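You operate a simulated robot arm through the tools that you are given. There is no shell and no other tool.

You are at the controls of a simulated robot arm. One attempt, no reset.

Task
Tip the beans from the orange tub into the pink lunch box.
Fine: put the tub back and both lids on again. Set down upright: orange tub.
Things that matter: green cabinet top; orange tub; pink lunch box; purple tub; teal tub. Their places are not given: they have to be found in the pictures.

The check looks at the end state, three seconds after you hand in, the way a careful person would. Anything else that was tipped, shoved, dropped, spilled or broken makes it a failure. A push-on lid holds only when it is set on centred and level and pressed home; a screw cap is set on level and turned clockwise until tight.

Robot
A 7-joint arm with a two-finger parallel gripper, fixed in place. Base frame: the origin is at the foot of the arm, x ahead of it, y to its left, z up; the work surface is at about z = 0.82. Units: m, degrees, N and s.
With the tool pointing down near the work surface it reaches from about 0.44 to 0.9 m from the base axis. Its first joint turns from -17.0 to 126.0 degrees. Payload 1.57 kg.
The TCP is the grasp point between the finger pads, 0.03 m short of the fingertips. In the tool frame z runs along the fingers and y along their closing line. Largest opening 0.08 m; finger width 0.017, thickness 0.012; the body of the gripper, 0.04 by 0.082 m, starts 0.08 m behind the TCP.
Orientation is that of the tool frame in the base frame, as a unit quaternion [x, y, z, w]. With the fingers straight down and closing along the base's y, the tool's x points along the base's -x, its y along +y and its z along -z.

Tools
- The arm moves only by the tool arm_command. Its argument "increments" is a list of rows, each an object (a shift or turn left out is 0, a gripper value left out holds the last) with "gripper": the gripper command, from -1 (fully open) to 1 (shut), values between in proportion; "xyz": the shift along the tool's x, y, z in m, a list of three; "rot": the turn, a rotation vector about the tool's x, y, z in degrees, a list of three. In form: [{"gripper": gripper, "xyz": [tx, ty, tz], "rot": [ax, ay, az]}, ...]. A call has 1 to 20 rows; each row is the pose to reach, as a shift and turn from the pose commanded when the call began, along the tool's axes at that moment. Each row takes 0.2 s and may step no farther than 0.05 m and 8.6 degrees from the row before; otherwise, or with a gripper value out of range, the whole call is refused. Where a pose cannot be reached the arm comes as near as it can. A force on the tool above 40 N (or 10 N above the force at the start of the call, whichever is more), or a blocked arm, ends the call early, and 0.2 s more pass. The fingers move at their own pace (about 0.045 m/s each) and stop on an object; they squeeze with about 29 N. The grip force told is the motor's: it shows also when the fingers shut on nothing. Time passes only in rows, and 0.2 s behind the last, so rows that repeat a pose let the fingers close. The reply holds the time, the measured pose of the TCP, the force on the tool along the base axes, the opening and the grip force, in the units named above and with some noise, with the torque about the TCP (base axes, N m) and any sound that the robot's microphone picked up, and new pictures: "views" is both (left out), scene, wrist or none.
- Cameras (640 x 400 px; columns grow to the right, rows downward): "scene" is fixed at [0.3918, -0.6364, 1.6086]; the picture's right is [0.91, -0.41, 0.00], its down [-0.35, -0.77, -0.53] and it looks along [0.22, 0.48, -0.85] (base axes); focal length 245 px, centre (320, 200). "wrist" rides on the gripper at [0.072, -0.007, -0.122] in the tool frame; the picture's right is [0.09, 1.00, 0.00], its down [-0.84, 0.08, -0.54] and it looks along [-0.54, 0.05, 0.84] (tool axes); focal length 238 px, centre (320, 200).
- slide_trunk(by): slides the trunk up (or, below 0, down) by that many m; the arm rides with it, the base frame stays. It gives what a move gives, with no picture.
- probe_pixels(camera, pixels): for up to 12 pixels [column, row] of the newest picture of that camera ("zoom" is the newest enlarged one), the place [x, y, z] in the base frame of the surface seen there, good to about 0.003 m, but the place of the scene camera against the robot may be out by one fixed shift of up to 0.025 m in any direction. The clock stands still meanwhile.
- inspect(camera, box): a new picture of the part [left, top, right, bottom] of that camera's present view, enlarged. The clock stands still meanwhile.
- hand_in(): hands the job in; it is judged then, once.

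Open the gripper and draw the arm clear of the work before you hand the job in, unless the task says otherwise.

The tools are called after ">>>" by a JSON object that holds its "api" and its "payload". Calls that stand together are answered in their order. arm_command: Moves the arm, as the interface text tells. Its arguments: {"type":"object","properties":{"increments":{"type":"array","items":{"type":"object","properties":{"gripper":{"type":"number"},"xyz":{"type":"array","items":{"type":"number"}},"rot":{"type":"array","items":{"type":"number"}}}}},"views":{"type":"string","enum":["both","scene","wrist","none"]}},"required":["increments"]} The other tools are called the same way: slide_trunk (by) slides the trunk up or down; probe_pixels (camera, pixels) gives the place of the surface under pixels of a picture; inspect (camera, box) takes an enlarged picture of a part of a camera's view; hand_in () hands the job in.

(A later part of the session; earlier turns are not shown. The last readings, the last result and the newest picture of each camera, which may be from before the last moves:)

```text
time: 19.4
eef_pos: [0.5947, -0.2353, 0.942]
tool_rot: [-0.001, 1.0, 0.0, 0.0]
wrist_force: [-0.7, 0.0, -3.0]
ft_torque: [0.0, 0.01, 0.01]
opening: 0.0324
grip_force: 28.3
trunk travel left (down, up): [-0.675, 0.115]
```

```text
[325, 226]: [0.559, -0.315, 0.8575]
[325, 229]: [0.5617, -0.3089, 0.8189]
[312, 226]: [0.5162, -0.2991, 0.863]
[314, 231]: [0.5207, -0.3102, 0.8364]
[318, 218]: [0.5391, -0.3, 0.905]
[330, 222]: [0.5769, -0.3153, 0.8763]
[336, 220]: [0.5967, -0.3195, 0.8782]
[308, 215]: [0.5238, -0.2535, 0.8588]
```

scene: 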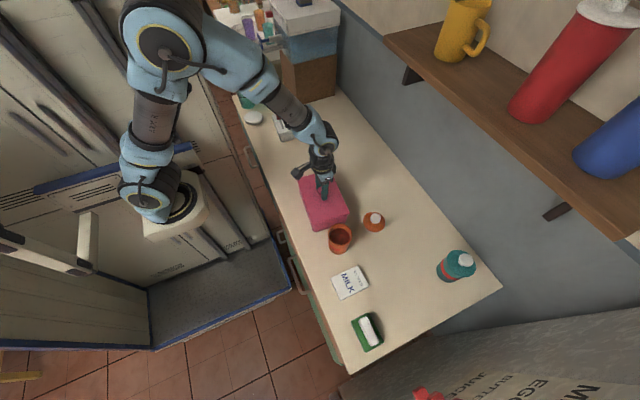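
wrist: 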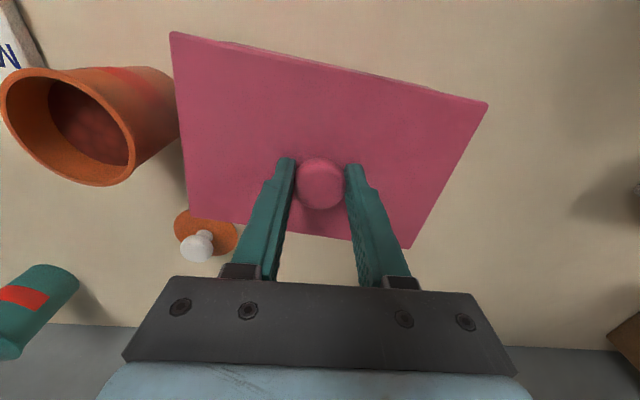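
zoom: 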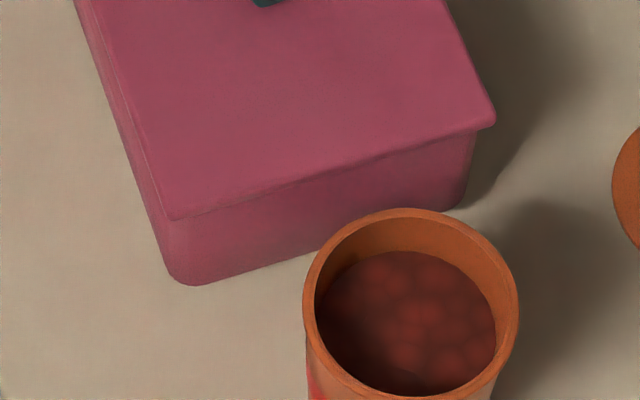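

The box's bottom corner seems to have risen about 1.4 px compared with before, so the box may be coming up with the lid. I enlarge the bottom edges to be sure.

>>> {"api": "inspect", "payload": {"camera": "scene", "box": [300, 215, 332, 237]}}

>>> {"api": "inspect", "payload": {"camera": "scene", "box": [330, 205, 362, 227]}}

>>> {"api": "probe_pixels", "payload": {"camera": "wrist", "pixels": [[188, 180], [182, 150], [180, 130], [300, 68], [350, 78], [400, 88], [184, 190], [190, 200]]}}

```text
16.00 times, centred on (316, 226) of scene
```

zoom: 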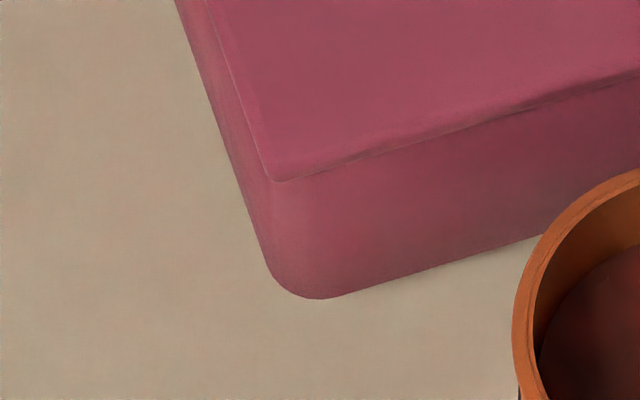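

```text
16.00 times, centred on (346, 216) of scene
```

zoom: 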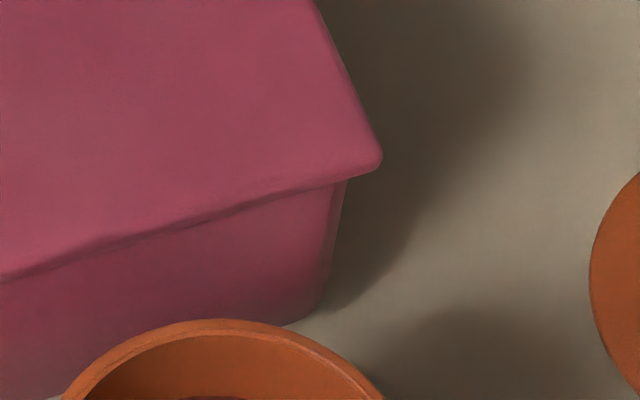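

```text
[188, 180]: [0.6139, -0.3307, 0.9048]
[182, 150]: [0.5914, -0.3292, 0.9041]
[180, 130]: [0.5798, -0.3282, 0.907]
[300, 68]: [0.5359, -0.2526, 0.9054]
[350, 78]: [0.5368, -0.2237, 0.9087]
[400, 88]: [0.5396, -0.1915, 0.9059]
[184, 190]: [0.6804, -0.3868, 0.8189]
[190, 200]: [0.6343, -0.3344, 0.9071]
```

To settle it, I lower back by the same 1 cm and compare the same enlarged view.

>>> {"api": "arm_command", "payload": {"increments": [{"gripper": 1, "xyz": [0, 0, 0.004]}, {"gripper": 1, "xyz": [0, 0, 0.007]}, {"gripper": 1, "xyz": [0, 0, 0.0095]}, {"gripper": 1, "xyz": [0, 0, 0.0095]}], "views": "both"}}

>>> {"api": "inspect", "payload": {"camera": "scene", "box": [300, 215, 332, 237]}}

>>> {"api": "inspect", "payload": {"camera": "scene", "box": [330, 205, 362, 227]}}

```text
time: 20.4
eef_pos: [0.5939, -0.2356, 0.9338]
tool_rot: [0.001, 1.0, -0.001, 0.001]
wrist_force: [-1.1, -0.2, 14.7]
ft_torque: [-0.02, 0.21, 0.09]
opening: 0.0326
grip_force: 29.3
trunk travel left (down, up): [-0.675, 0.115]
```

scene: 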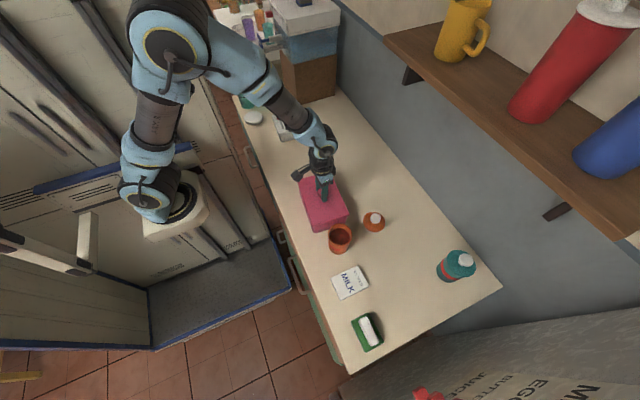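
wrist: 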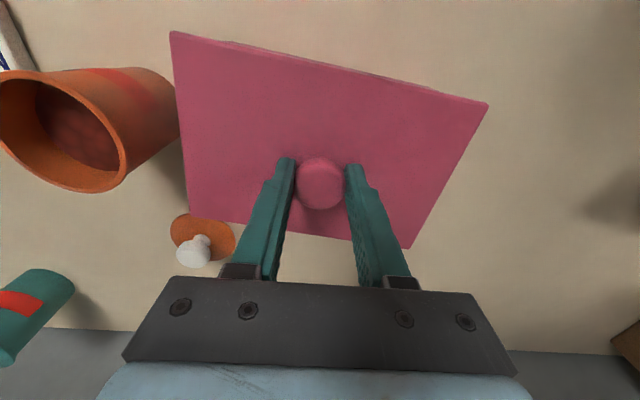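

```text
16.00 times, centred on (316, 226) of scene
```

zoom: 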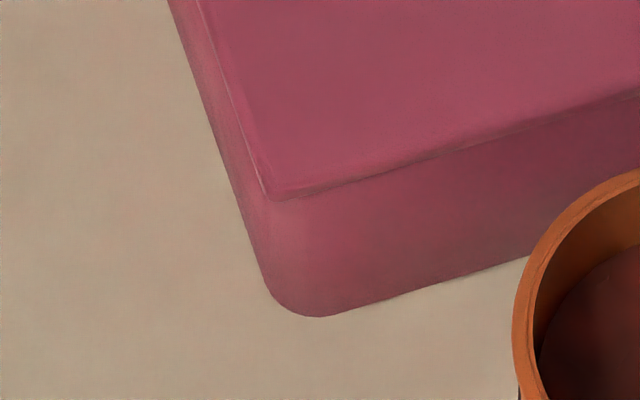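

```text
16.00 times, centred on (346, 216) of scene
```

zoom: 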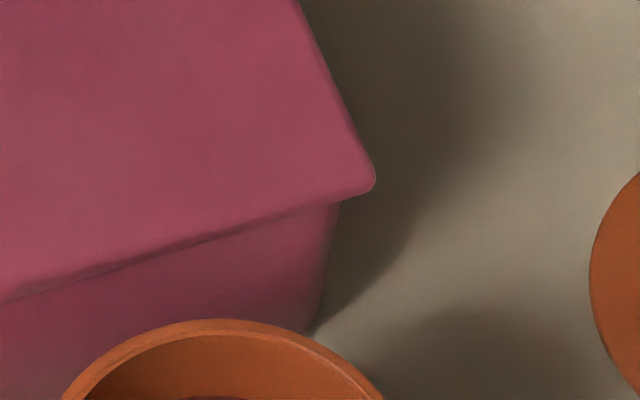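

Comparing views, bottom corner row went from 298 to 316 (×16) on lowering, so the whole box had lifted with its lid: the lid is still firmly on. With the box now standing and pressed down lightly, I'll try rocking the lid loose by a small tilt about the tool's x axis while it is held down.

>>> {"api": "arm_command", "payload": {"increments": [{"gripper": 1, "xyz": [0, 0.0006, 0.0], "rot": [1, 0, 0]}, {"gripper": 1, "xyz": [0, 0.0012, 0.0], "rot": [2, 0, 0]}, {"gripper": 1, "xyz": [0, 0.0018, 0], "rot": [3, 0, 0]}, {"gripper": 1, "xyz": [0, 0.0018, 0], "rot": [3, 0, 0]}], "views": "wrist"}}

```text
time: 21.4
eef_pos: [0.5942, -0.2356, 0.9336]
tool_rot: [0.0, 1.0, -0.027, 0.001]
wrist_force: [1.9, -7.5, 15.1]
ft_torque: [0.16, -0.13, 0.08]
opening: 0.033
grip_force: 28.7
trunk travel left (down, up): [-0.675, 0.115]
```

wrist: 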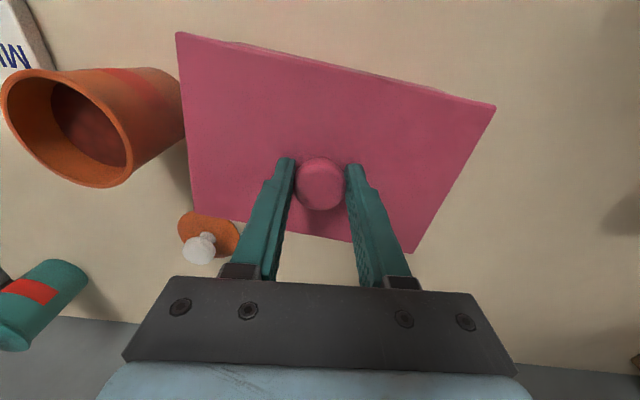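

The hand tilted but the round knob just turned between the pads (torque only 0.16 N m), so rocking gives nothing. I level the tool again and ease the pressing force off.

>>> {"api": "arm_command", "payload": {"increments": [{"gripper": 1, "xyz": [0, -0.0006, 0.0], "rot": [-1, 0, 0]}, {"gripper": 1, "xyz": [0, -0.0012, 0.0], "rot": [-2, 0, 0]}, {"gripper": 1, "xyz": [0, -0.0018, -0.001], "rot": [-3, 0, 0]}, {"gripper": 1, "xyz": [0, -0.0018, -0.001], "rot": [-3, 0, 0]}], "views": "none"}}

>>> {"api": "inspect", "payload": {"camera": "wrist", "box": [160, 20, 500, 260]}}

```text
time: 22.4
eef_pos: [0.594, -0.2345, 0.9325]
tool_rot: [-0.002, 1.0, -0.001, -0.001]
wrist_force: [0.4, 0.0, -0.5]
ft_torque: [-0.01, 0.01, 0.0]
opening: 0.0322
grip_force: 29.3
trunk travel left (down, up): [-0.675, 0.115]
heard: snap
```

```text
1.67 times, centred on (330, 140) of wrist
```

zoom: 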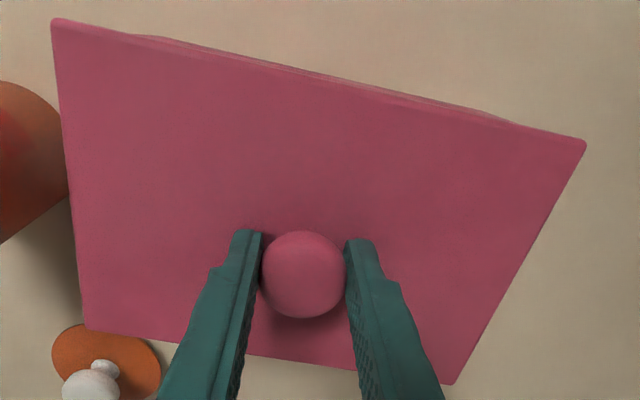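

A "snap" was heard while levelling: the lid has likely come loose. I lift gently by 1 cm and compare the box's bottom corner.

>>> {"api": "arm_command", "payload": {"increments": [{"gripper": 1, "xyz": [0, 0, -0.002]}, {"gripper": 1, "xyz": [0, 0, -0.004]}, {"gripper": 1, "xyz": [0, 0, -0.007]}, {"gripper": 1, "xyz": [0, 0, -0.01]}, {"gripper": 1, "xyz": [0, 0, -0.01]}], "views": "both"}}

>>> {"api": "inspect", "payload": {"camera": "scene", "box": [300, 215, 332, 237]}}

>>> {"api": "inspect", "payload": {"camera": "scene", "box": [330, 205, 362, 227]}}

```text
time: 23.6
eef_pos: [0.5944, -0.2347, 0.9435]
tool_rot: [0.001, 1.0, 0.0, 0.0]
wrist_force: [0.8, -0.4, -0.1]
ft_torque: [0.01, -0.01, -0.04]
opening: 0.0324
grip_force: 29.5
trunk travel left (down, up): [-0.675, 0.115]
```

scene: 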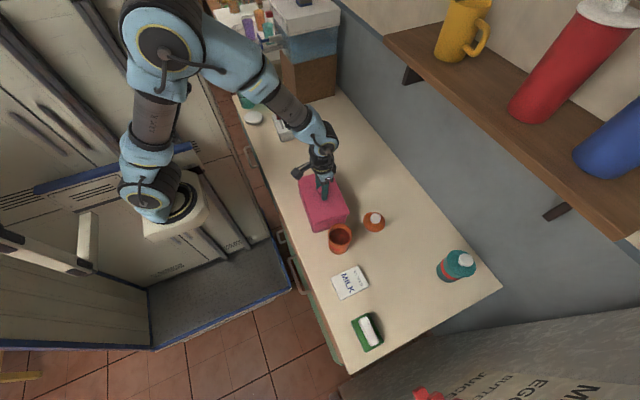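
wrist: 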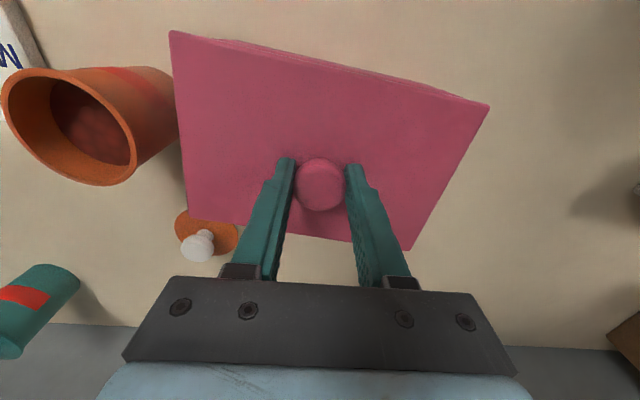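

```text
16.00 times, centred on (316, 226) of scene
```

zoom: 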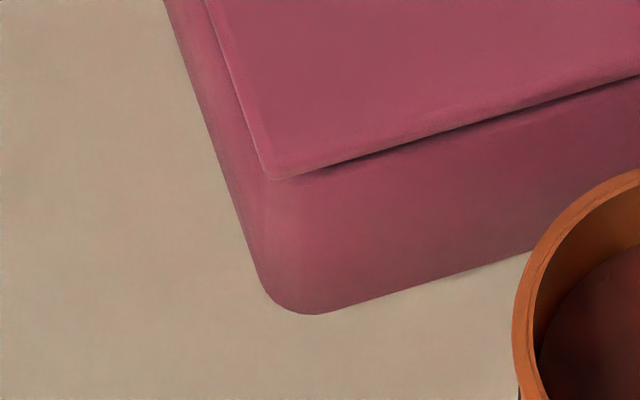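

```text
16.00 times, centred on (346, 216) of scene
```

zoom: 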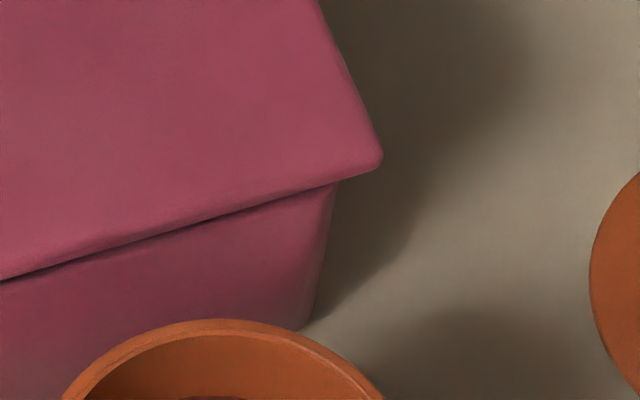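

Now the bottom corner stays put (row ≈314) while the lid has risen — it is free. I lift it clear and carry it to about (0.77,-0.10).

>>> {"api": "arm_command", "payload": {"increments": [{"gripper": 1, "xyz": [0, 0, -0.02]}, {"gripper": 1, "xyz": [0, 0, -0.05]}, {"gripper": 1, "xyz": [-0.03, 0.023, -0.06]}, {"gripper": 1, "xyz": [-0.065, 0.05, -0.06]}, {"gripper": 1, "xyz": [-0.1, 0.077, -0.06]}, {"gripper": 1, "xyz": [-0.135, 0.104, -0.06]}, {"gripper": 1, "xyz": [-0.176, 0.13, -0.06]}, {"gripper": 1, "xyz": [-0.176, 0.135, -0.03]}, {"gripper": 1, "xyz": [-0.176, 0.135, 0.01]}, {"gripper": 1, "xyz": [-0.176, 0.135, 0.05]}, {"gripper": 1, "xyz": [-0.176, 0.135, 0.065]}, {"gripper": 1, "xyz": [-0.176, 0.135, 0.065]}], "views": "both"}}

```text
time: 26.2
eef_pos: [0.77, -0.1015, 0.8783]
tool_rot: [0.0, 1.0, 0.0, 0.0]
wrist_force: [0.5, -0.1, -1.6]
ft_torque: [-0.01, 0.01, -0.03]
opening: 0.0325
grip_force: 29.1
trunk travel left (down, up): [-0.675, 0.115]
```

scene: 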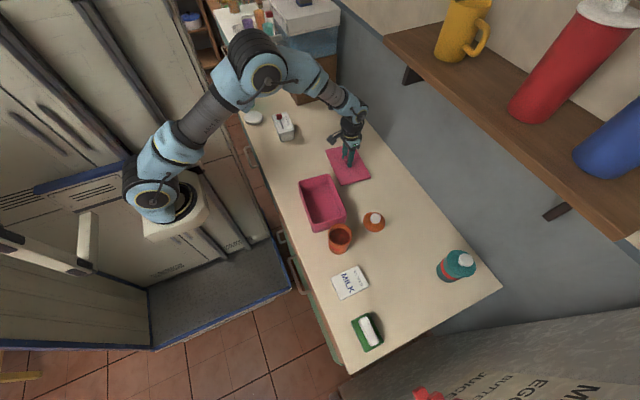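
wrist: 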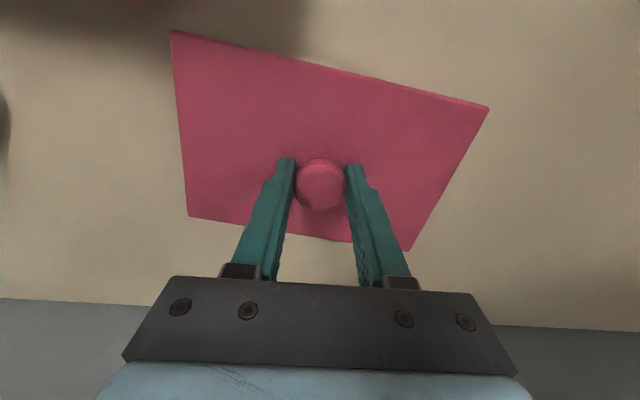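

The box is open and empty; the lid hovers over clear counter. I lower it in small steps until contact.

>>> {"api": "arm_command", "payload": {"increments": [{"gripper": 1, "xyz": [0, 0, 0.005]}, {"gripper": 1, "xyz": [0, 0, 0.009]}, {"gripper": 1, "xyz": [0, 0, 0.011]}, {"gripper": 1, "xyz": [0, 0, 0.011]}], "views": "none"}}

```text
time: 27.2
eef_pos: [0.7694, -0.1008, 0.8684]
tool_rot: [-0.001, 1.0, 0.001, 0.0]
wrist_force: [-2.0, 0.5, 7.2]
ft_torque: [-0.01, 0.49, 0.12]
opening: 0.0325
grip_force: 28.8
trunk travel left (down, up): [-0.675, 0.115]
```

Contact (7 N) at TCP z ≈ 0.868. I release the lid here and rise.

>>> {"api": "arm_command", "payload": {"increments": [{"gripper": 1, "xyz": [0, 0, -0.001]}, {"gripper": -1, "xyz": [0, 0, -0.001]}, {"gripper": -1, "xyz": [0, 0, -0.001]}, {"gripper": -1, "xyz": [0, 0, -0.001]}, {"gripper": -1, "xyz": [0, 0, -0.001]}, {"gripper": -1, "xyz": [0, 0, -0.02]}, {"gripper": -1, "xyz": [0, 0, -0.06]}, {"gripper": -1, "xyz": [0, 0, -0.1]}, {"gripper": -1, "xyz": [0, 0, -0.15]}, {"gripper": -1, "xyz": [0, 0, -0.2]}, {"gripper": -1, "xyz": [0, 0, -0.23]}, {"gripper": -1, "xyz": [0, 0, -0.23]}], "views": "both"}}

```text
time: 29.8
eef_pos: [0.7664, -0.0999, 1.0969]
tool_rot: [0.001, 1.0, 0.0, 0.0]
wrist_force: [0.1, -0.1, -0.5]
ft_torque: [0.01, 0.03, 0.02]
opening: 0.0801
grip_force: 0.0
trunk travel left (down, up): [-0.675, 0.115]
```

scene: 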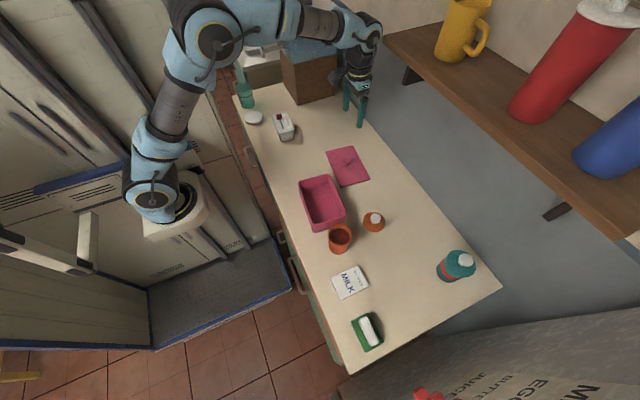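
wrist: 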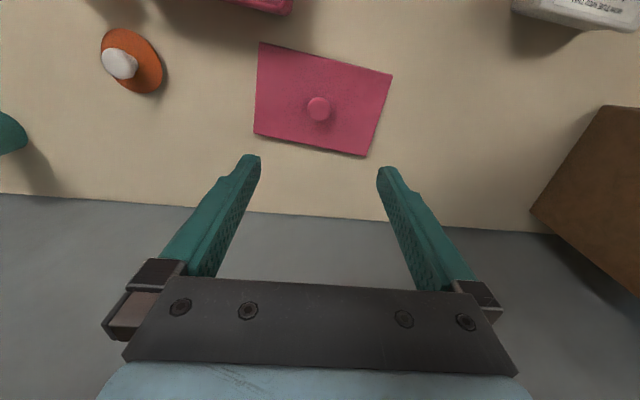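

Both lids are parked and the beans and open box wait. Before touching the tub, I'll test in free air whether the arm can hold the tilted-forward pose I want for gripping and pouring: move above the box/tub area at z 1.12 while tilting the tool 55° forward.

>>> {"api": "arm_command", "payload": {"increments": [{"gripper": -1, "xyz": [0.03, -0.025, -0.024], "rot": [0, -5, 0]}, {"xyz": [0.06, -0.05, -0.024], "rot": [0, -12, 0]}, {"xyz": [0.09, -0.08, -0.024], "rot": [0, -19, 0]}, {"xyz": [0.12, -0.11, -0.024], "rot": [0, -26, 0]}, {"xyz": [0.15, -0.14, -0.024], "rot": [0, -33, 0]}, {"xyz": [0.18, -0.16, -0.024], "rot": [0, -40, 0]}, {"xyz": [0.19, -0.17, -0.024], "rot": [0, -48, 0]}, {"xyz": [0.19, -0.17, -0.024], "rot": [0, -55, 0]}, {"xyz": [0.19, -0.17, -0.024], "rot": [0, -55, 0]}], "views": "both"}}

```text
time: 31.8
eef_pos: [0.5788, -0.2705, 1.1227]
tool_rot: [0.0, 0.887, 0.0, 0.461]
wrist_force: [-0.1, 0.6, -0.2]
ft_torque: [0.01, 0.0, 0.03]
opening: 0.0799
grip_force: 0.0
trunk travel left (down, up): [-0.675, 0.115]
```

scene: 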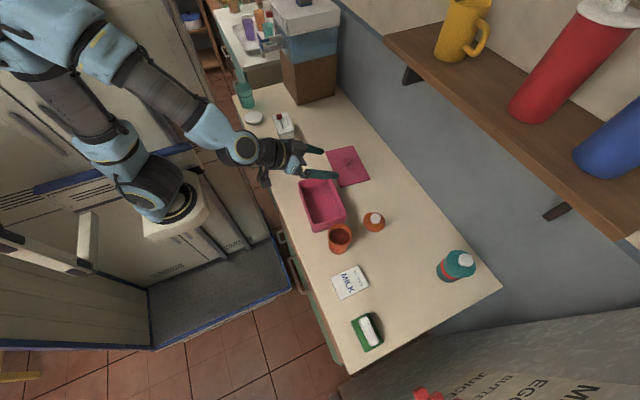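
wrist: 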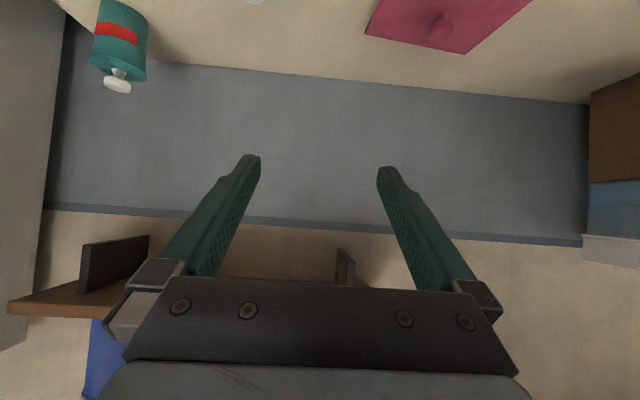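

The 55° forward tilt is reached exactly. Now I test the roll about the tool axis (negative direction, which would tip the tub towards +y) up to 150° with the empty gripper.

>>> {"api": "arm_command", "payload": {"increments": [{"rot": [0, 0, -8]}, {"rot": [0, 0, -16]}, {"rot": [0, 0, -24]}, {"rot": [0, 0, -32]}, {"rot": [0, 0, -40]}, {"rot": [0, 0, -48]}, {"rot": [0, 0, -56]}, {"rot": [0, 0, -64]}, {"rot": [0, 0, -72]}, {"rot": [0, 0, -80]}, {"rot": [0, 0, -88]}, {"rot": [0, 0, -96]}, {"rot": [0, 0, -104]}, {"rot": [0, 0, -112]}, {"rot": [0, 0, -120]}, {"rot": [0, 0, -128]}, {"rot": [0, 0, -136]}, {"rot": [0, 0, -144]}, {"rot": [0, 0, -150]}, {"rot": [0, 0, -150]}], "views": "scene"}}

```text
time: 36.0
eef_pos: [0.5761, -0.2728, 1.124]
tool_rot: [0.855, -0.234, 0.448, -0.121]
wrist_force: [0.1, 0.9, -0.3]
ft_torque: [-0.02, -0.01, -0.01]
opening: 0.0801
grip_force: 0.0
out of reach, approached as far as the arm can: row 6, 7, 8, 9, 10, 11, 12, 13, 14, 15, 16, 17, 18, 19
trunk travel left (down, up): [-0.675, 0.115]
```

scene: 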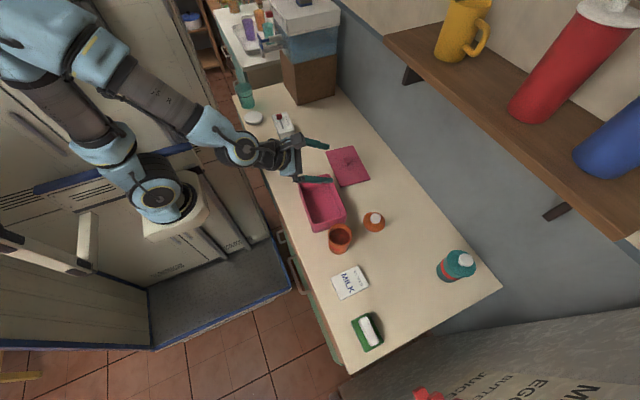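

The full −150° roll was reached (quaternion matches), though some rows are flagged as approximate with ~3 mm position error. Now I test raising the tool by 30° from there, to nearly horizontal, as the emptying pose would need.

>>> {"api": "arm_command", "payload": {"increments": [{"rot": [4, 6.93, 0]}, {"rot": [8, 13.86, 0]}, {"rot": [12, 20.8, 0]}, {"rot": [15, 26, 0]}, {"rot": [15, 26, 0]}], "views": "scene"}}

```text
time: 37.2
eef_pos: [0.6199, -0.3011, 1.1329]
tool_rot: [0.712, -0.19, 0.653, -0.174]
wrist_force: [0.3, -0.2, 0.8]
ft_torque: [-0.02, 0.01, 0.01]
opening: 0.0799
grip_force: 0.1
out of reach, approached as far as the arm can: row 1, 2, 3, 4, 5
trunk travel left (down, up): [-0.675, 0.115]
```

scene: 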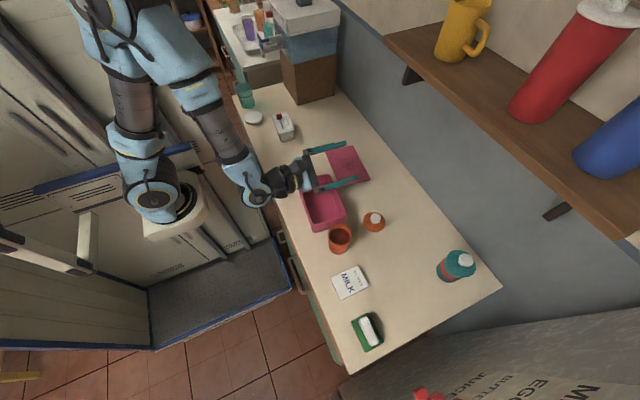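

Raising to nearly horizontal pushes the wrist too close to the base (TCP drifted 4 cm), so that pose is not usable at this trunk height. I go back and instead test a gentler one: only 7° of raise (62° forward tilt) with the same roll.

>>> {"api": "arm_command", "payload": {"increments": [{"rot": [-4, -6.93, 0]}, {"rot": [-8, -13.86, 0]}, {"rot": [-11.5, -19.93, 0]}, {"rot": [-11.5, -19.93, 0]}, {"rot": [-11.5, -19.93, 0]}], "views": "scene"}}

```text
time: 38.4
eef_pos: [0.6206, -0.3012, 1.1322]
tool_rot: [0.828, -0.221, 0.497, -0.133]
wrist_force: [-0.1, -1.6, 0.1]
ft_torque: [0.01, 0.03, 0.02]
opening: 0.0801
grip_force: 0.0
trunk travel left (down, up): [-0.675, 0.115]
```

scene: 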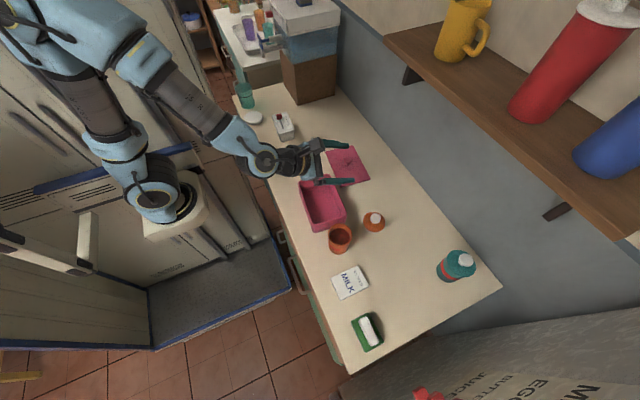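

The reference pose was re-based at the reached point, and 62° tilt with −150° roll holds there. I now try to bring this orientation to the pouring spot (0.585,-0.265,1.05).

>>> {"api": "arm_command", "payload": {"increments": [{"xyz": [-0.03, 0.004, 0.002]}, {"xyz": [-0.06, 0.008, 0.0042]}, {"xyz": [-0.0934, 0.0124, 0.0066]}, {"xyz": [-0.0934, 0.0124, 0.0066]}], "views": "scene"}}

```text
time: 39.4
eef_pos: [0.6068, -0.2783, 1.0564]
tool_rot: [0.828, -0.221, 0.498, -0.133]
wrist_force: [-0.7, 0.4, 0.2]
ft_torque: [-0.02, 0.0, 0.0]
opening: 0.08
grip_force: 0.0
out of reach, approached as far as the arm can: row 3, 4
trunk travel left (down, up): [-0.675, 0.115]
```

scene: 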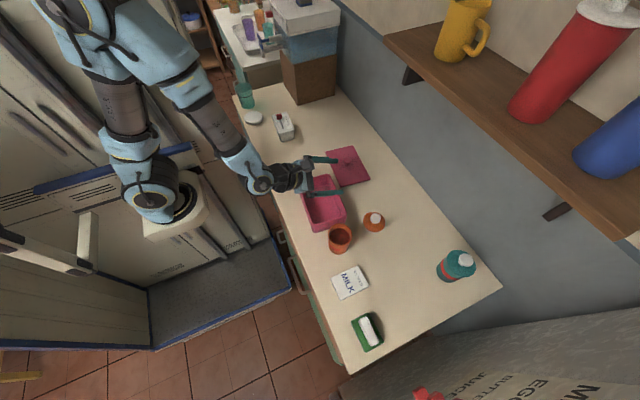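

This orientation reaches (0.607,-0.278,1.056), which is good enough: pouring with TCP near (0.625,-0.29) puts the lip over the box middle. I unroll the hand back to zero roll.

>>> {"api": "arm_command", "payload": {"increments": [{"rot": [0, 0, 8]}, {"rot": [0, 0, 16]}, {"rot": [0, 0, 24]}, {"rot": [0, 0, 32]}, {"rot": [0, 0, 40]}, {"rot": [0, 0, 48]}, {"rot": [0, 0, 56]}, {"rot": [0, 0, 64]}, {"rot": [0, 0, 72]}, {"rot": [0, 0, 80]}, {"rot": [0, 0, 88]}, {"rot": [0, 0, 96]}, {"rot": [0, 0, 104]}, {"rot": [0, 0, 112]}, {"rot": [0, 0, 120]}, {"rot": [0, 0, 128]}, {"rot": [0, 0, 136]}, {"rot": [0, 0, 144]}, {"rot": [0, 0, 150]}, {"rot": [0, 0, 150]}], "views": "none"}}

```text
time: 43.6
eef_pos: [0.6076, -0.2791, 1.0586]
tool_rot: [0.0, 0.857, 0.001, 0.515]
wrist_force: [-0.6, -0.8, 0.3]
ft_torque: [0.01, 0.0, 0.0]
opening: 0.0804
grip_force: 0.0
trunk travel left (down, up): [-0.675, 0.115]
```

Unrolled without reach problems. Now I move above the tub to (0.584,-0.3945,1.0) with the same 62° tilt, to check the grasp pose.

>>> {"api": "arm_command", "payload": {"increments": [{"xyz": [0.015, -0.04, 0.002]}, {"xyz": [0.035, -0.08, 0.004]}, {"xyz": [0.0602, -0.1165, 0.006]}, {"xyz": [0.0602, -0.1165, 0.006]}], "views": "both"}}

```text
time: 44.6
eef_pos: [0.5806, -0.3953, 1.0008]
tool_rot: [0.0, 0.857, 0.0, 0.515]
wrist_force: [0.2, 0.5, 0.5]
ft_torque: [-0.01, 0.01, -0.01]
opening: 0.08
grip_force: 0.1
trunk travel left (down, up): [-0.675, 0.115]
```

scene: 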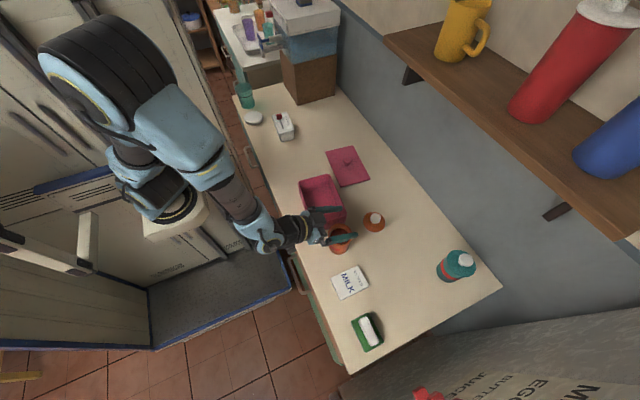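
wrist: 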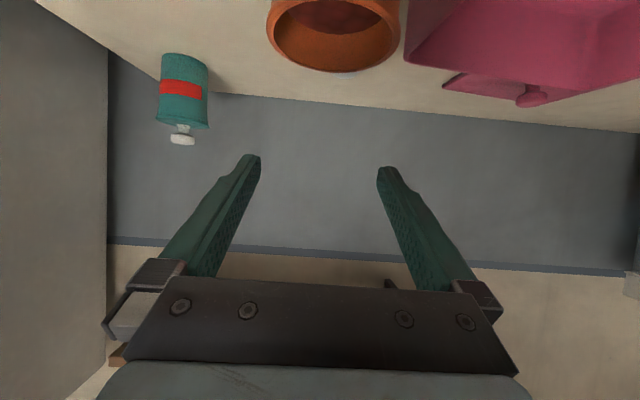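

The pose is reached, and the tub is at the top of the wrist view. I probe its rim for a y check against the fingers.

>>> {"api": "probe_pixels", "payload": {"camera": "wrist", "pixels": [[269, 20], [399, 15], [268, 30], [398, 30], [333, 68], [290, 58], [380, 55], [335, 10], [460, 40], [410, 50]]}}

>>> {"api": "inspect", "payload": {"camera": "scene", "box": [280, 190, 370, 260]}}

```text
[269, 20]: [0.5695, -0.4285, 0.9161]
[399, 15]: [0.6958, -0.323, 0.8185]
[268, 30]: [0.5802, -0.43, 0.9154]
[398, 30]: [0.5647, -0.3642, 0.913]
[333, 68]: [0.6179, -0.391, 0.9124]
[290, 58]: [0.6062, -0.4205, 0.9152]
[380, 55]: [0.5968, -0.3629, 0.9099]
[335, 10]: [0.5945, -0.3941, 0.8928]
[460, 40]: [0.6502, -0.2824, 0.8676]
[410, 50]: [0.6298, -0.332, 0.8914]
```

```text
5.71 times, centred on (325, 225) of scene
```

zoom: 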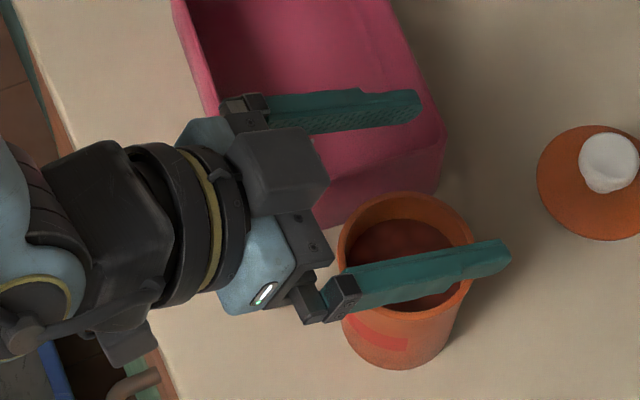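

The rim fit gives the tub centre (0.583,-0.3945). I see a dark block beside the gripper at zoom (280,170) that could come near the box corner, so I probe its place and the hand's lower parts.

>>> {"api": "probe_pixels", "payload": {"camera": "zoom", "pixels": [[280, 150], [320, 190], [290, 200], [240, 160], [300, 230], [255, 270], [130, 345], [150, 340], [315, 300], [345, 290], [400, 110], [195, 130]]}}

```text
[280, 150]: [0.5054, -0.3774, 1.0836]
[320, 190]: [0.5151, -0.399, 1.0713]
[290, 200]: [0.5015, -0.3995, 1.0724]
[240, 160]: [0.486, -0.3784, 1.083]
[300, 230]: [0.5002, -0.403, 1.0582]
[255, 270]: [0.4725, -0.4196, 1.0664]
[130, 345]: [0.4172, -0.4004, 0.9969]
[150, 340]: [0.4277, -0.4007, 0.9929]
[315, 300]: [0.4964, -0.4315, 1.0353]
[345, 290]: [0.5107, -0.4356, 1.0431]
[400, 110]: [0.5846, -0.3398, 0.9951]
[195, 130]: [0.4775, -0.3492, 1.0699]
```

The block sits on top of the hand, so it is no hazard. I descend straight down 5.5 cm so the fingers come to just above/around the rim and check alignment.

>>> {"api": "arm_command", "payload": {"increments": [{"gripper": -1, "xyz": [0.024, 0, 0.0133]}, {"xyz": [0.0481, 0, 0.0267]}, {"xyz": [0.0481, 0, 0.0267]}], "views": "both"}}

>>> {"api": "inspect", "payload": {"camera": "scene", "box": [280, 190, 370, 260]}}

```text
time: 45.4
eef_pos: [0.5851, -0.3948, 0.9455]
tool_rot: [0.001, 0.857, -0.001, 0.515]
wrist_force: [-0.4, -0.1, -0.6]
ft_torque: [0.01, -0.01, -0.04]
opening: 0.08
grip_force: 0.0
trunk travel left (down, up): [-0.675, 0.115]
```

scene: 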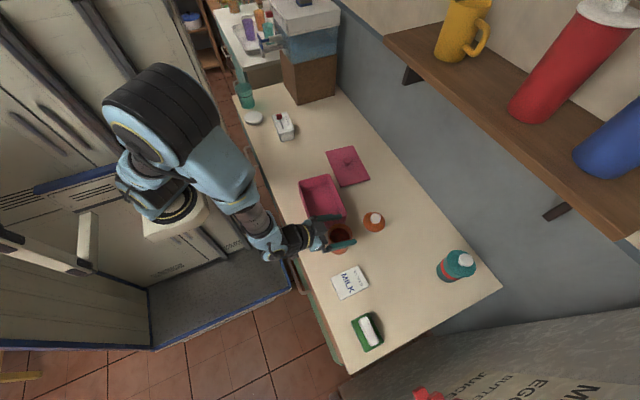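
wrist: 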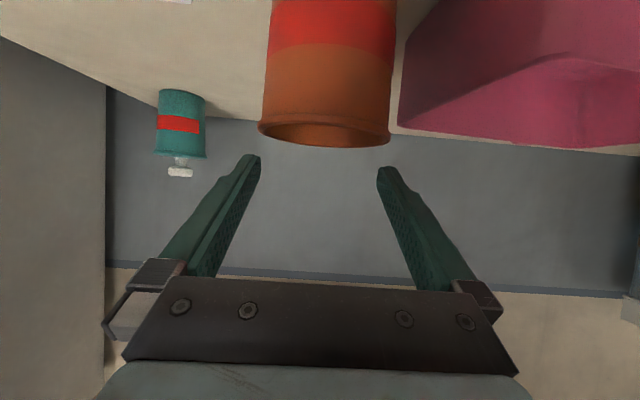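

```text
5.71 times, centred on (325, 225) of scene
```

zoom: 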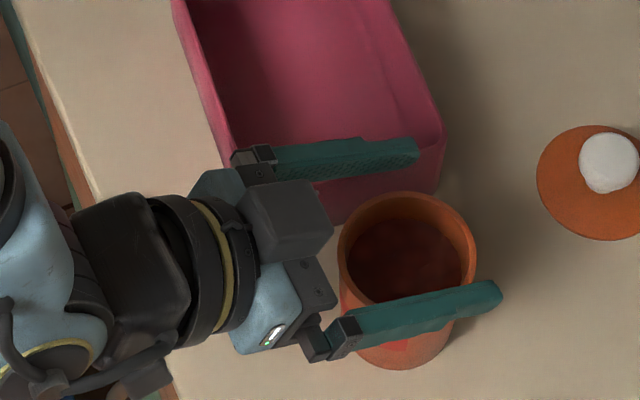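

The tub (columns 260–392) is centred between the fingertips (258 and 380) allowing for camera offset. I go down the remaining 7.3 cm with the fingers open around the body.

>>> {"api": "arm_command", "payload": {"increments": [{"gripper": -1, "xyz": [0.0216, 0, 0.0115]}, {"xyz": [0.0433, 0, 0.023]}, {"xyz": [0.0649, 0, 0.0345]}, {"xyz": [0.0649, 0, 0.0345]}], "views": "both"}}

>>> {"api": "inspect", "payload": {"camera": "scene", "box": [280, 190, 370, 260]}}

```text
time: 46.4
eef_pos: [0.5848, -0.3948, 0.8723]
tool_rot: [-0.001, 0.858, 0.001, 0.514]
wrist_force: [0.0, 0.1, 1.2]
ft_torque: [0.03, -0.02, 0.01]
opening: 0.0801
grip_force: 0.0
trunk travel left (down, up): [-0.675, 0.115]
```

scene: 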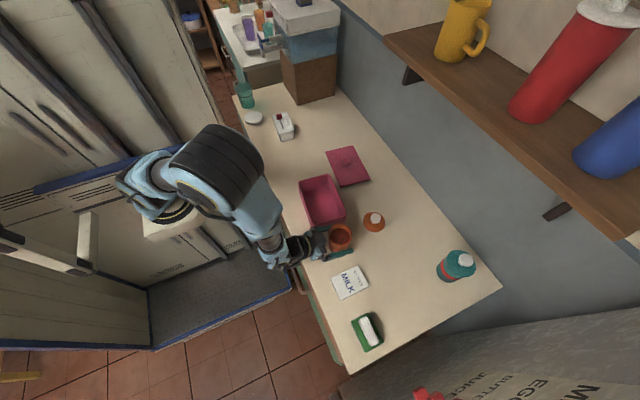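
wrist: 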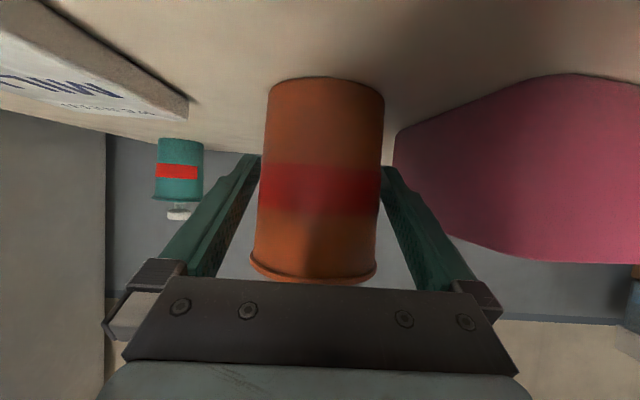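

```text
5.71 times, centred on (325, 225) of scene
```

zoom: 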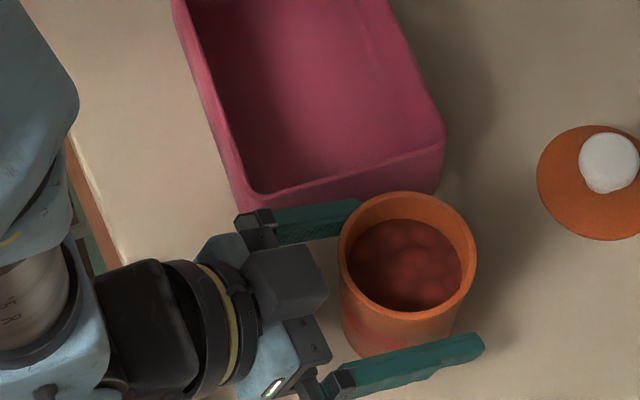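

The fingers straddle the tub's band, centred. I close the gripper.

>>> {"api": "arm_command", "payload": {"increments": [{"gripper": 1}, {"gripper": 1}, {"gripper": 1}, {"gripper": 1}], "views": "wrist"}}

```text
time: 47.4
eef_pos: [0.5837, -0.3949, 0.8741]
tool_rot: [-0.001, 0.857, 0.0, 0.515]
wrist_force: [-1.0, -0.7, 0.1]
ft_torque: [-0.05, -0.04, 0.03]
opening: 0.0651
grip_force: 28.9
trunk travel left (down, up): [-0.675, 0.115]
```

wrist: 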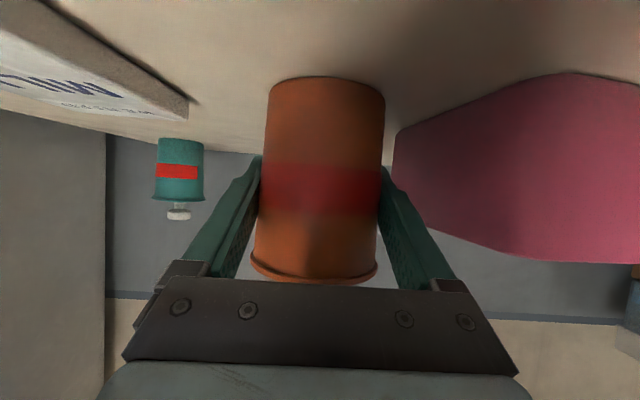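

The tub is gripped (opening 0.065, 29 N). I lift it slowly straight up about 12 cm, keeping it level.

>>> {"api": "arm_command", "payload": {"increments": [{"gripper": 1, "xyz": [-0.0088, 0, -0.0047]}, {"gripper": 1, "xyz": [-0.0221, 0, -0.0117]}, {"gripper": 1, "xyz": [-0.0397, 0, -0.0211]}, {"gripper": 1, "xyz": [-0.0574, 0, -0.0305]}, {"gripper": 1, "xyz": [-0.0751, 0, -0.0399]}, {"gripper": 1, "xyz": [-0.0927, 0, -0.0492]}, {"gripper": 1, "xyz": [-0.106, 0, -0.0563]}, {"gripper": 1, "xyz": [-0.106, 0, -0.0563]}], "views": "both"}}

>>> {"api": "inspect", "payload": {"camera": "scene", "box": [280, 180, 370, 250]}}

```text
time: 49.2
eef_pos: [0.5863, -0.3942, 0.9939]
tool_rot: [0.0, 0.857, 0.0, 0.515]
wrist_force: [0.0, -0.5, -1.1]
ft_torque: [0.01, -0.01, -0.01]
opening: 0.0649
grip_force: 28.9
trunk travel left (down, up): [-0.675, 0.115]
```

scene: 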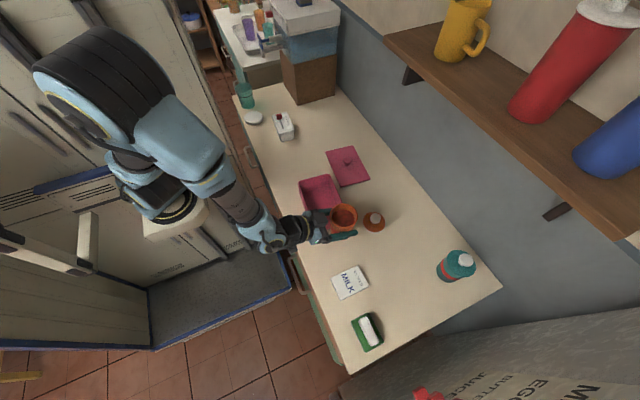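
wrist: 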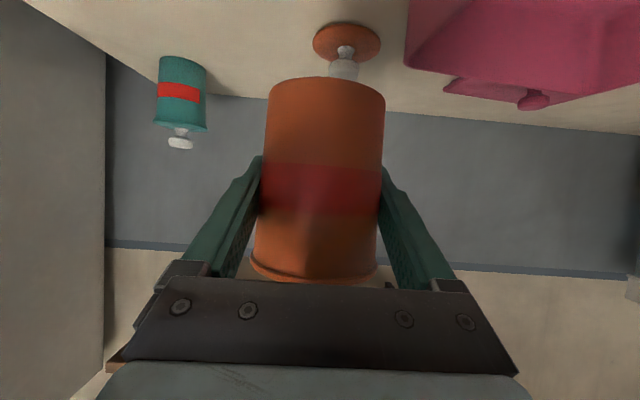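

```text
5.71 times, centred on (325, 215) of scene
```

zoom: 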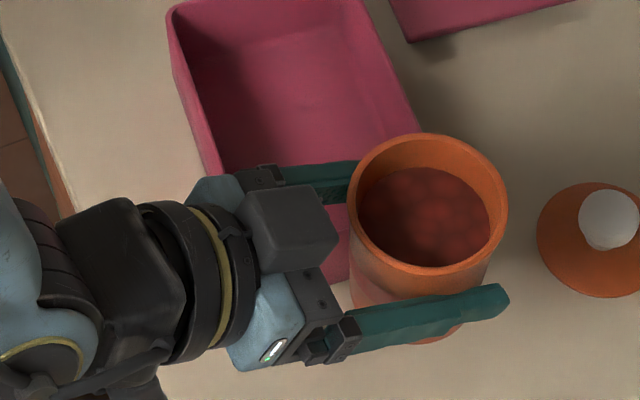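

Level and undisturbed, with beans visible inside. I carry the tub over the box to the pouring spot, TCP about (0.625,-0.29,0.967), keeping it upright.

>>> {"api": "arm_command", "payload": {"increments": [{"gripper": 1, "xyz": [-0.002, 0.012, 0.004]}, {"gripper": 1, "xyz": [-0.004, 0.032, 0.011]}, {"gripper": 1, "xyz": [-0.005, 0.055, 0.02]}, {"gripper": 1, "xyz": [-0.003, 0.078, 0.031]}, {"gripper": 1, "xyz": [0.0, 0.095, 0.041]}, {"gripper": 1, "xyz": [0.0033, 0.104, 0.047]}, {"gripper": 1, "xyz": [0.0033, 0.104, 0.047]}], "views": "both"}}

>>> {"api": "inspect", "payload": {"camera": "scene", "box": [280, 170, 380, 240]}}

```text
time: 50.8
eef_pos: [0.626, -0.291, 0.9692]
tool_rot: [-0.001, 0.857, 0.0, 0.515]
wrist_force: [-0.1, 0.9, -2.2]
ft_torque: [-0.02, 0.02, 0.01]
opening: 0.065
grip_force: 29.1
trunk travel left (down, up): [-0.675, 0.115]
```

scene: 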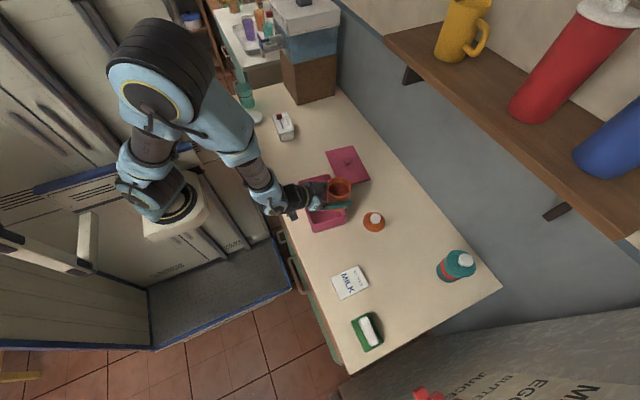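
wrist: 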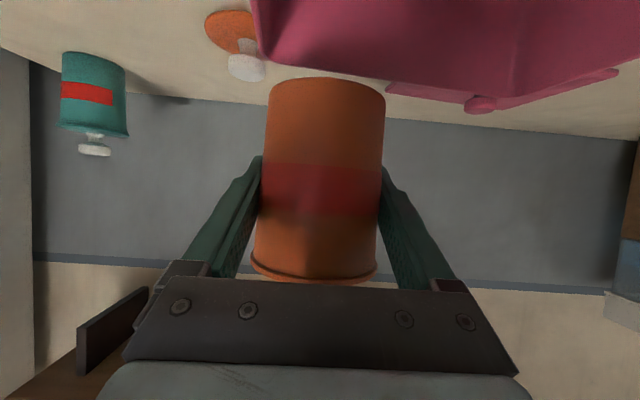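

```text
5.71 times, centred on (330, 205) of scene
```

zoom: 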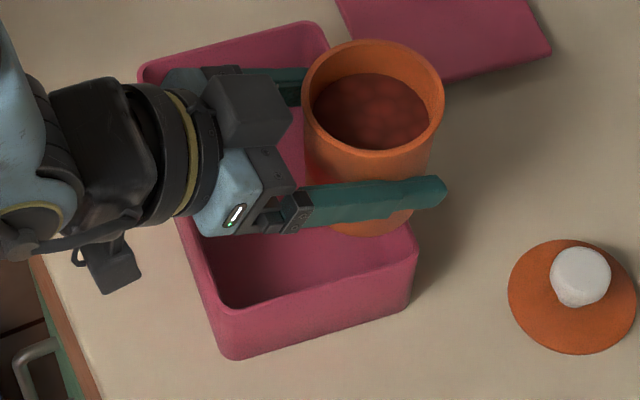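

The tub is over the box but a little far in x. I shift it 1.4 cm nearer and begin the roll up to 30° (beans should not flow yet).

>>> {"api": "arm_command", "payload": {"increments": [{"gripper": 1, "xyz": [0.003, 0, -0.006], "rot": [0, 0, -2]}, {"gripper": 1, "xyz": [0.0066, 0, -0.0124], "rot": [0, 0, -6]}, {"gripper": 1, "xyz": [0.0066, 0, -0.0124], "rot": [0, 0, -12]}, {"gripper": 1, "xyz": [0.0066, 0, -0.0124], "rot": [0, 0, -18]}, {"gripper": 1, "xyz": [0.0066, 0, -0.0124], "rot": [0, 0, -24]}, {"gripper": 1, "xyz": [0.0066, 0, -0.0124], "rot": [0, 0, -30]}, {"gripper": 1, "xyz": [0.0066, 0, -0.0124], "rot": [0, 0, -30]}], "views": "both"}}

>>> {"api": "inspect", "payload": {"camera": "scene", "box": [280, 170, 380, 240]}}

```text
time: 52.4
eef_pos: [0.6121, -0.2888, 0.9677]
tool_rot: [-0.223, 0.828, -0.134, 0.497]
wrist_force: [0.3, 0.3, -1.8]
ft_torque: [0.02, -0.01, 0.01]
opening: 0.0648
grip_force: 29.4
trunk travel left (down, up): [-0.675, 0.115]
```

scene: 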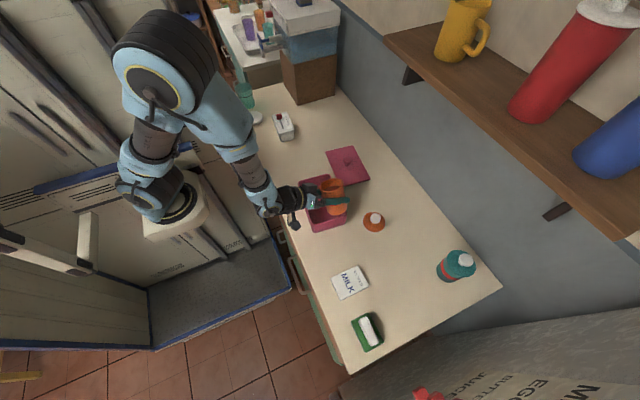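
wrist: 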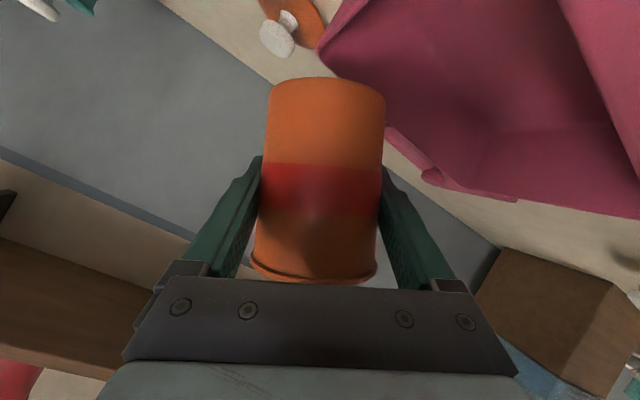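

```text
5.71 times, centred on (330, 205) of scene
```

zoom: 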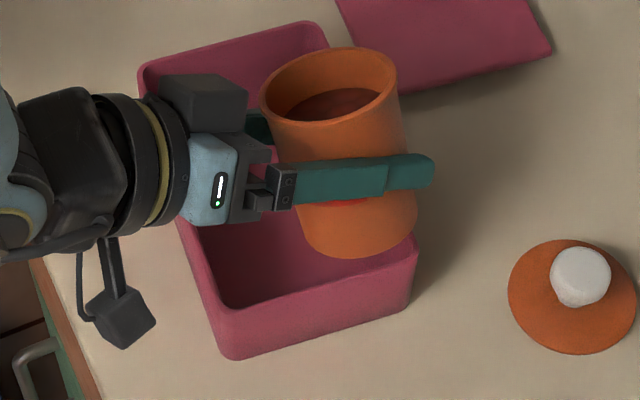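

The tub is tipping the right way, and its lip is over the box's middle. I roll slowly from 30° to 58°, where the first beans should flow.

>>> {"api": "arm_command", "payload": {"increments": [{"gripper": 1, "rot": [0, 0, -2]}, {"gripper": 1, "rot": [0, 0, -4]}, {"gripper": 1, "rot": [0, 0, -6]}, {"gripper": 1, "rot": [0, 0, -8]}, {"gripper": 1, "rot": [0, 0, -10]}, {"gripper": 1, "rot": [0, 0, -11.5]}, {"gripper": 1, "rot": [0, 0, -13]}, {"gripper": 1, "rot": [0, 0, -14.5]}, {"gripper": 1, "rot": [0, 0, -16]}, {"gripper": 1, "rot": [0, 0, -17.5]}, {"gripper": 1, "rot": [0, 0, -19]}, {"gripper": 1, "rot": [0, 0, -20.5]}, {"gripper": 1, "rot": [0, 0, -22]}, {"gripper": 1, "rot": [0, 0, -23.5]}, {"gripper": 1, "rot": [0, 0, -25]}, {"gripper": 1, "rot": [0, 0, -26.5]}, {"gripper": 1, "rot": [0, 0, -28]}, {"gripper": 1, "rot": [0, 0, -28]}], "views": "both"}}

>>> {"api": "inspect", "payload": {"camera": "scene", "box": [280, 160, 380, 240]}}

```text
time: 56.2
eef_pos: [0.612, -0.2906, 0.969]
tool_rot: [-0.416, 0.749, -0.25, 0.45]
wrist_force: [-0.8, 0.3, -1.8]
ft_torque: [0.05, 0.01, 0.0]
opening: 0.0646
grip_force: 29.4
trunk travel left (down, up): [-0.675, 0.115]
```

scene: 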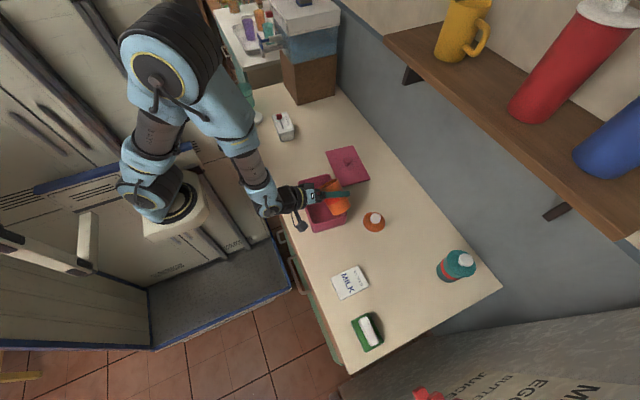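
wrist: 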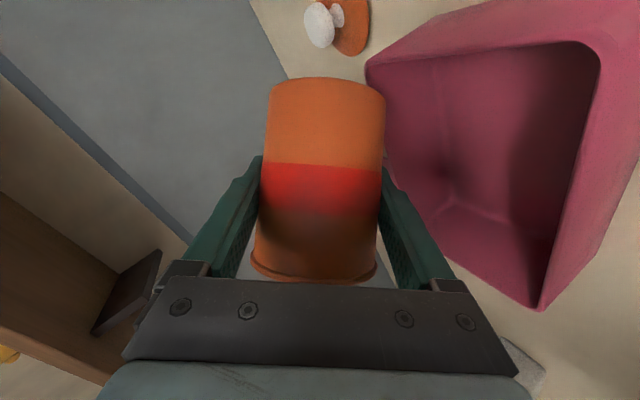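

```text
5.00 times, centred on (330, 200) of scene
```

zoom: 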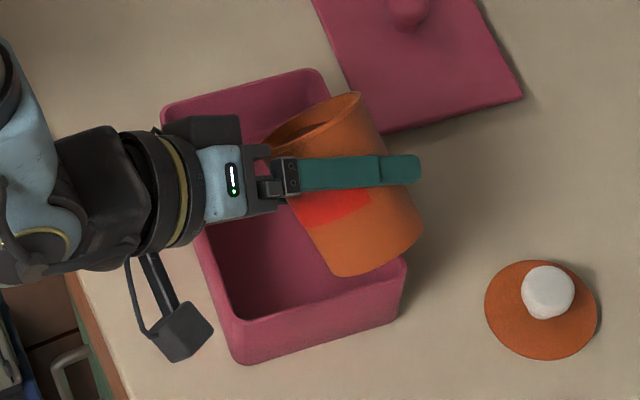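

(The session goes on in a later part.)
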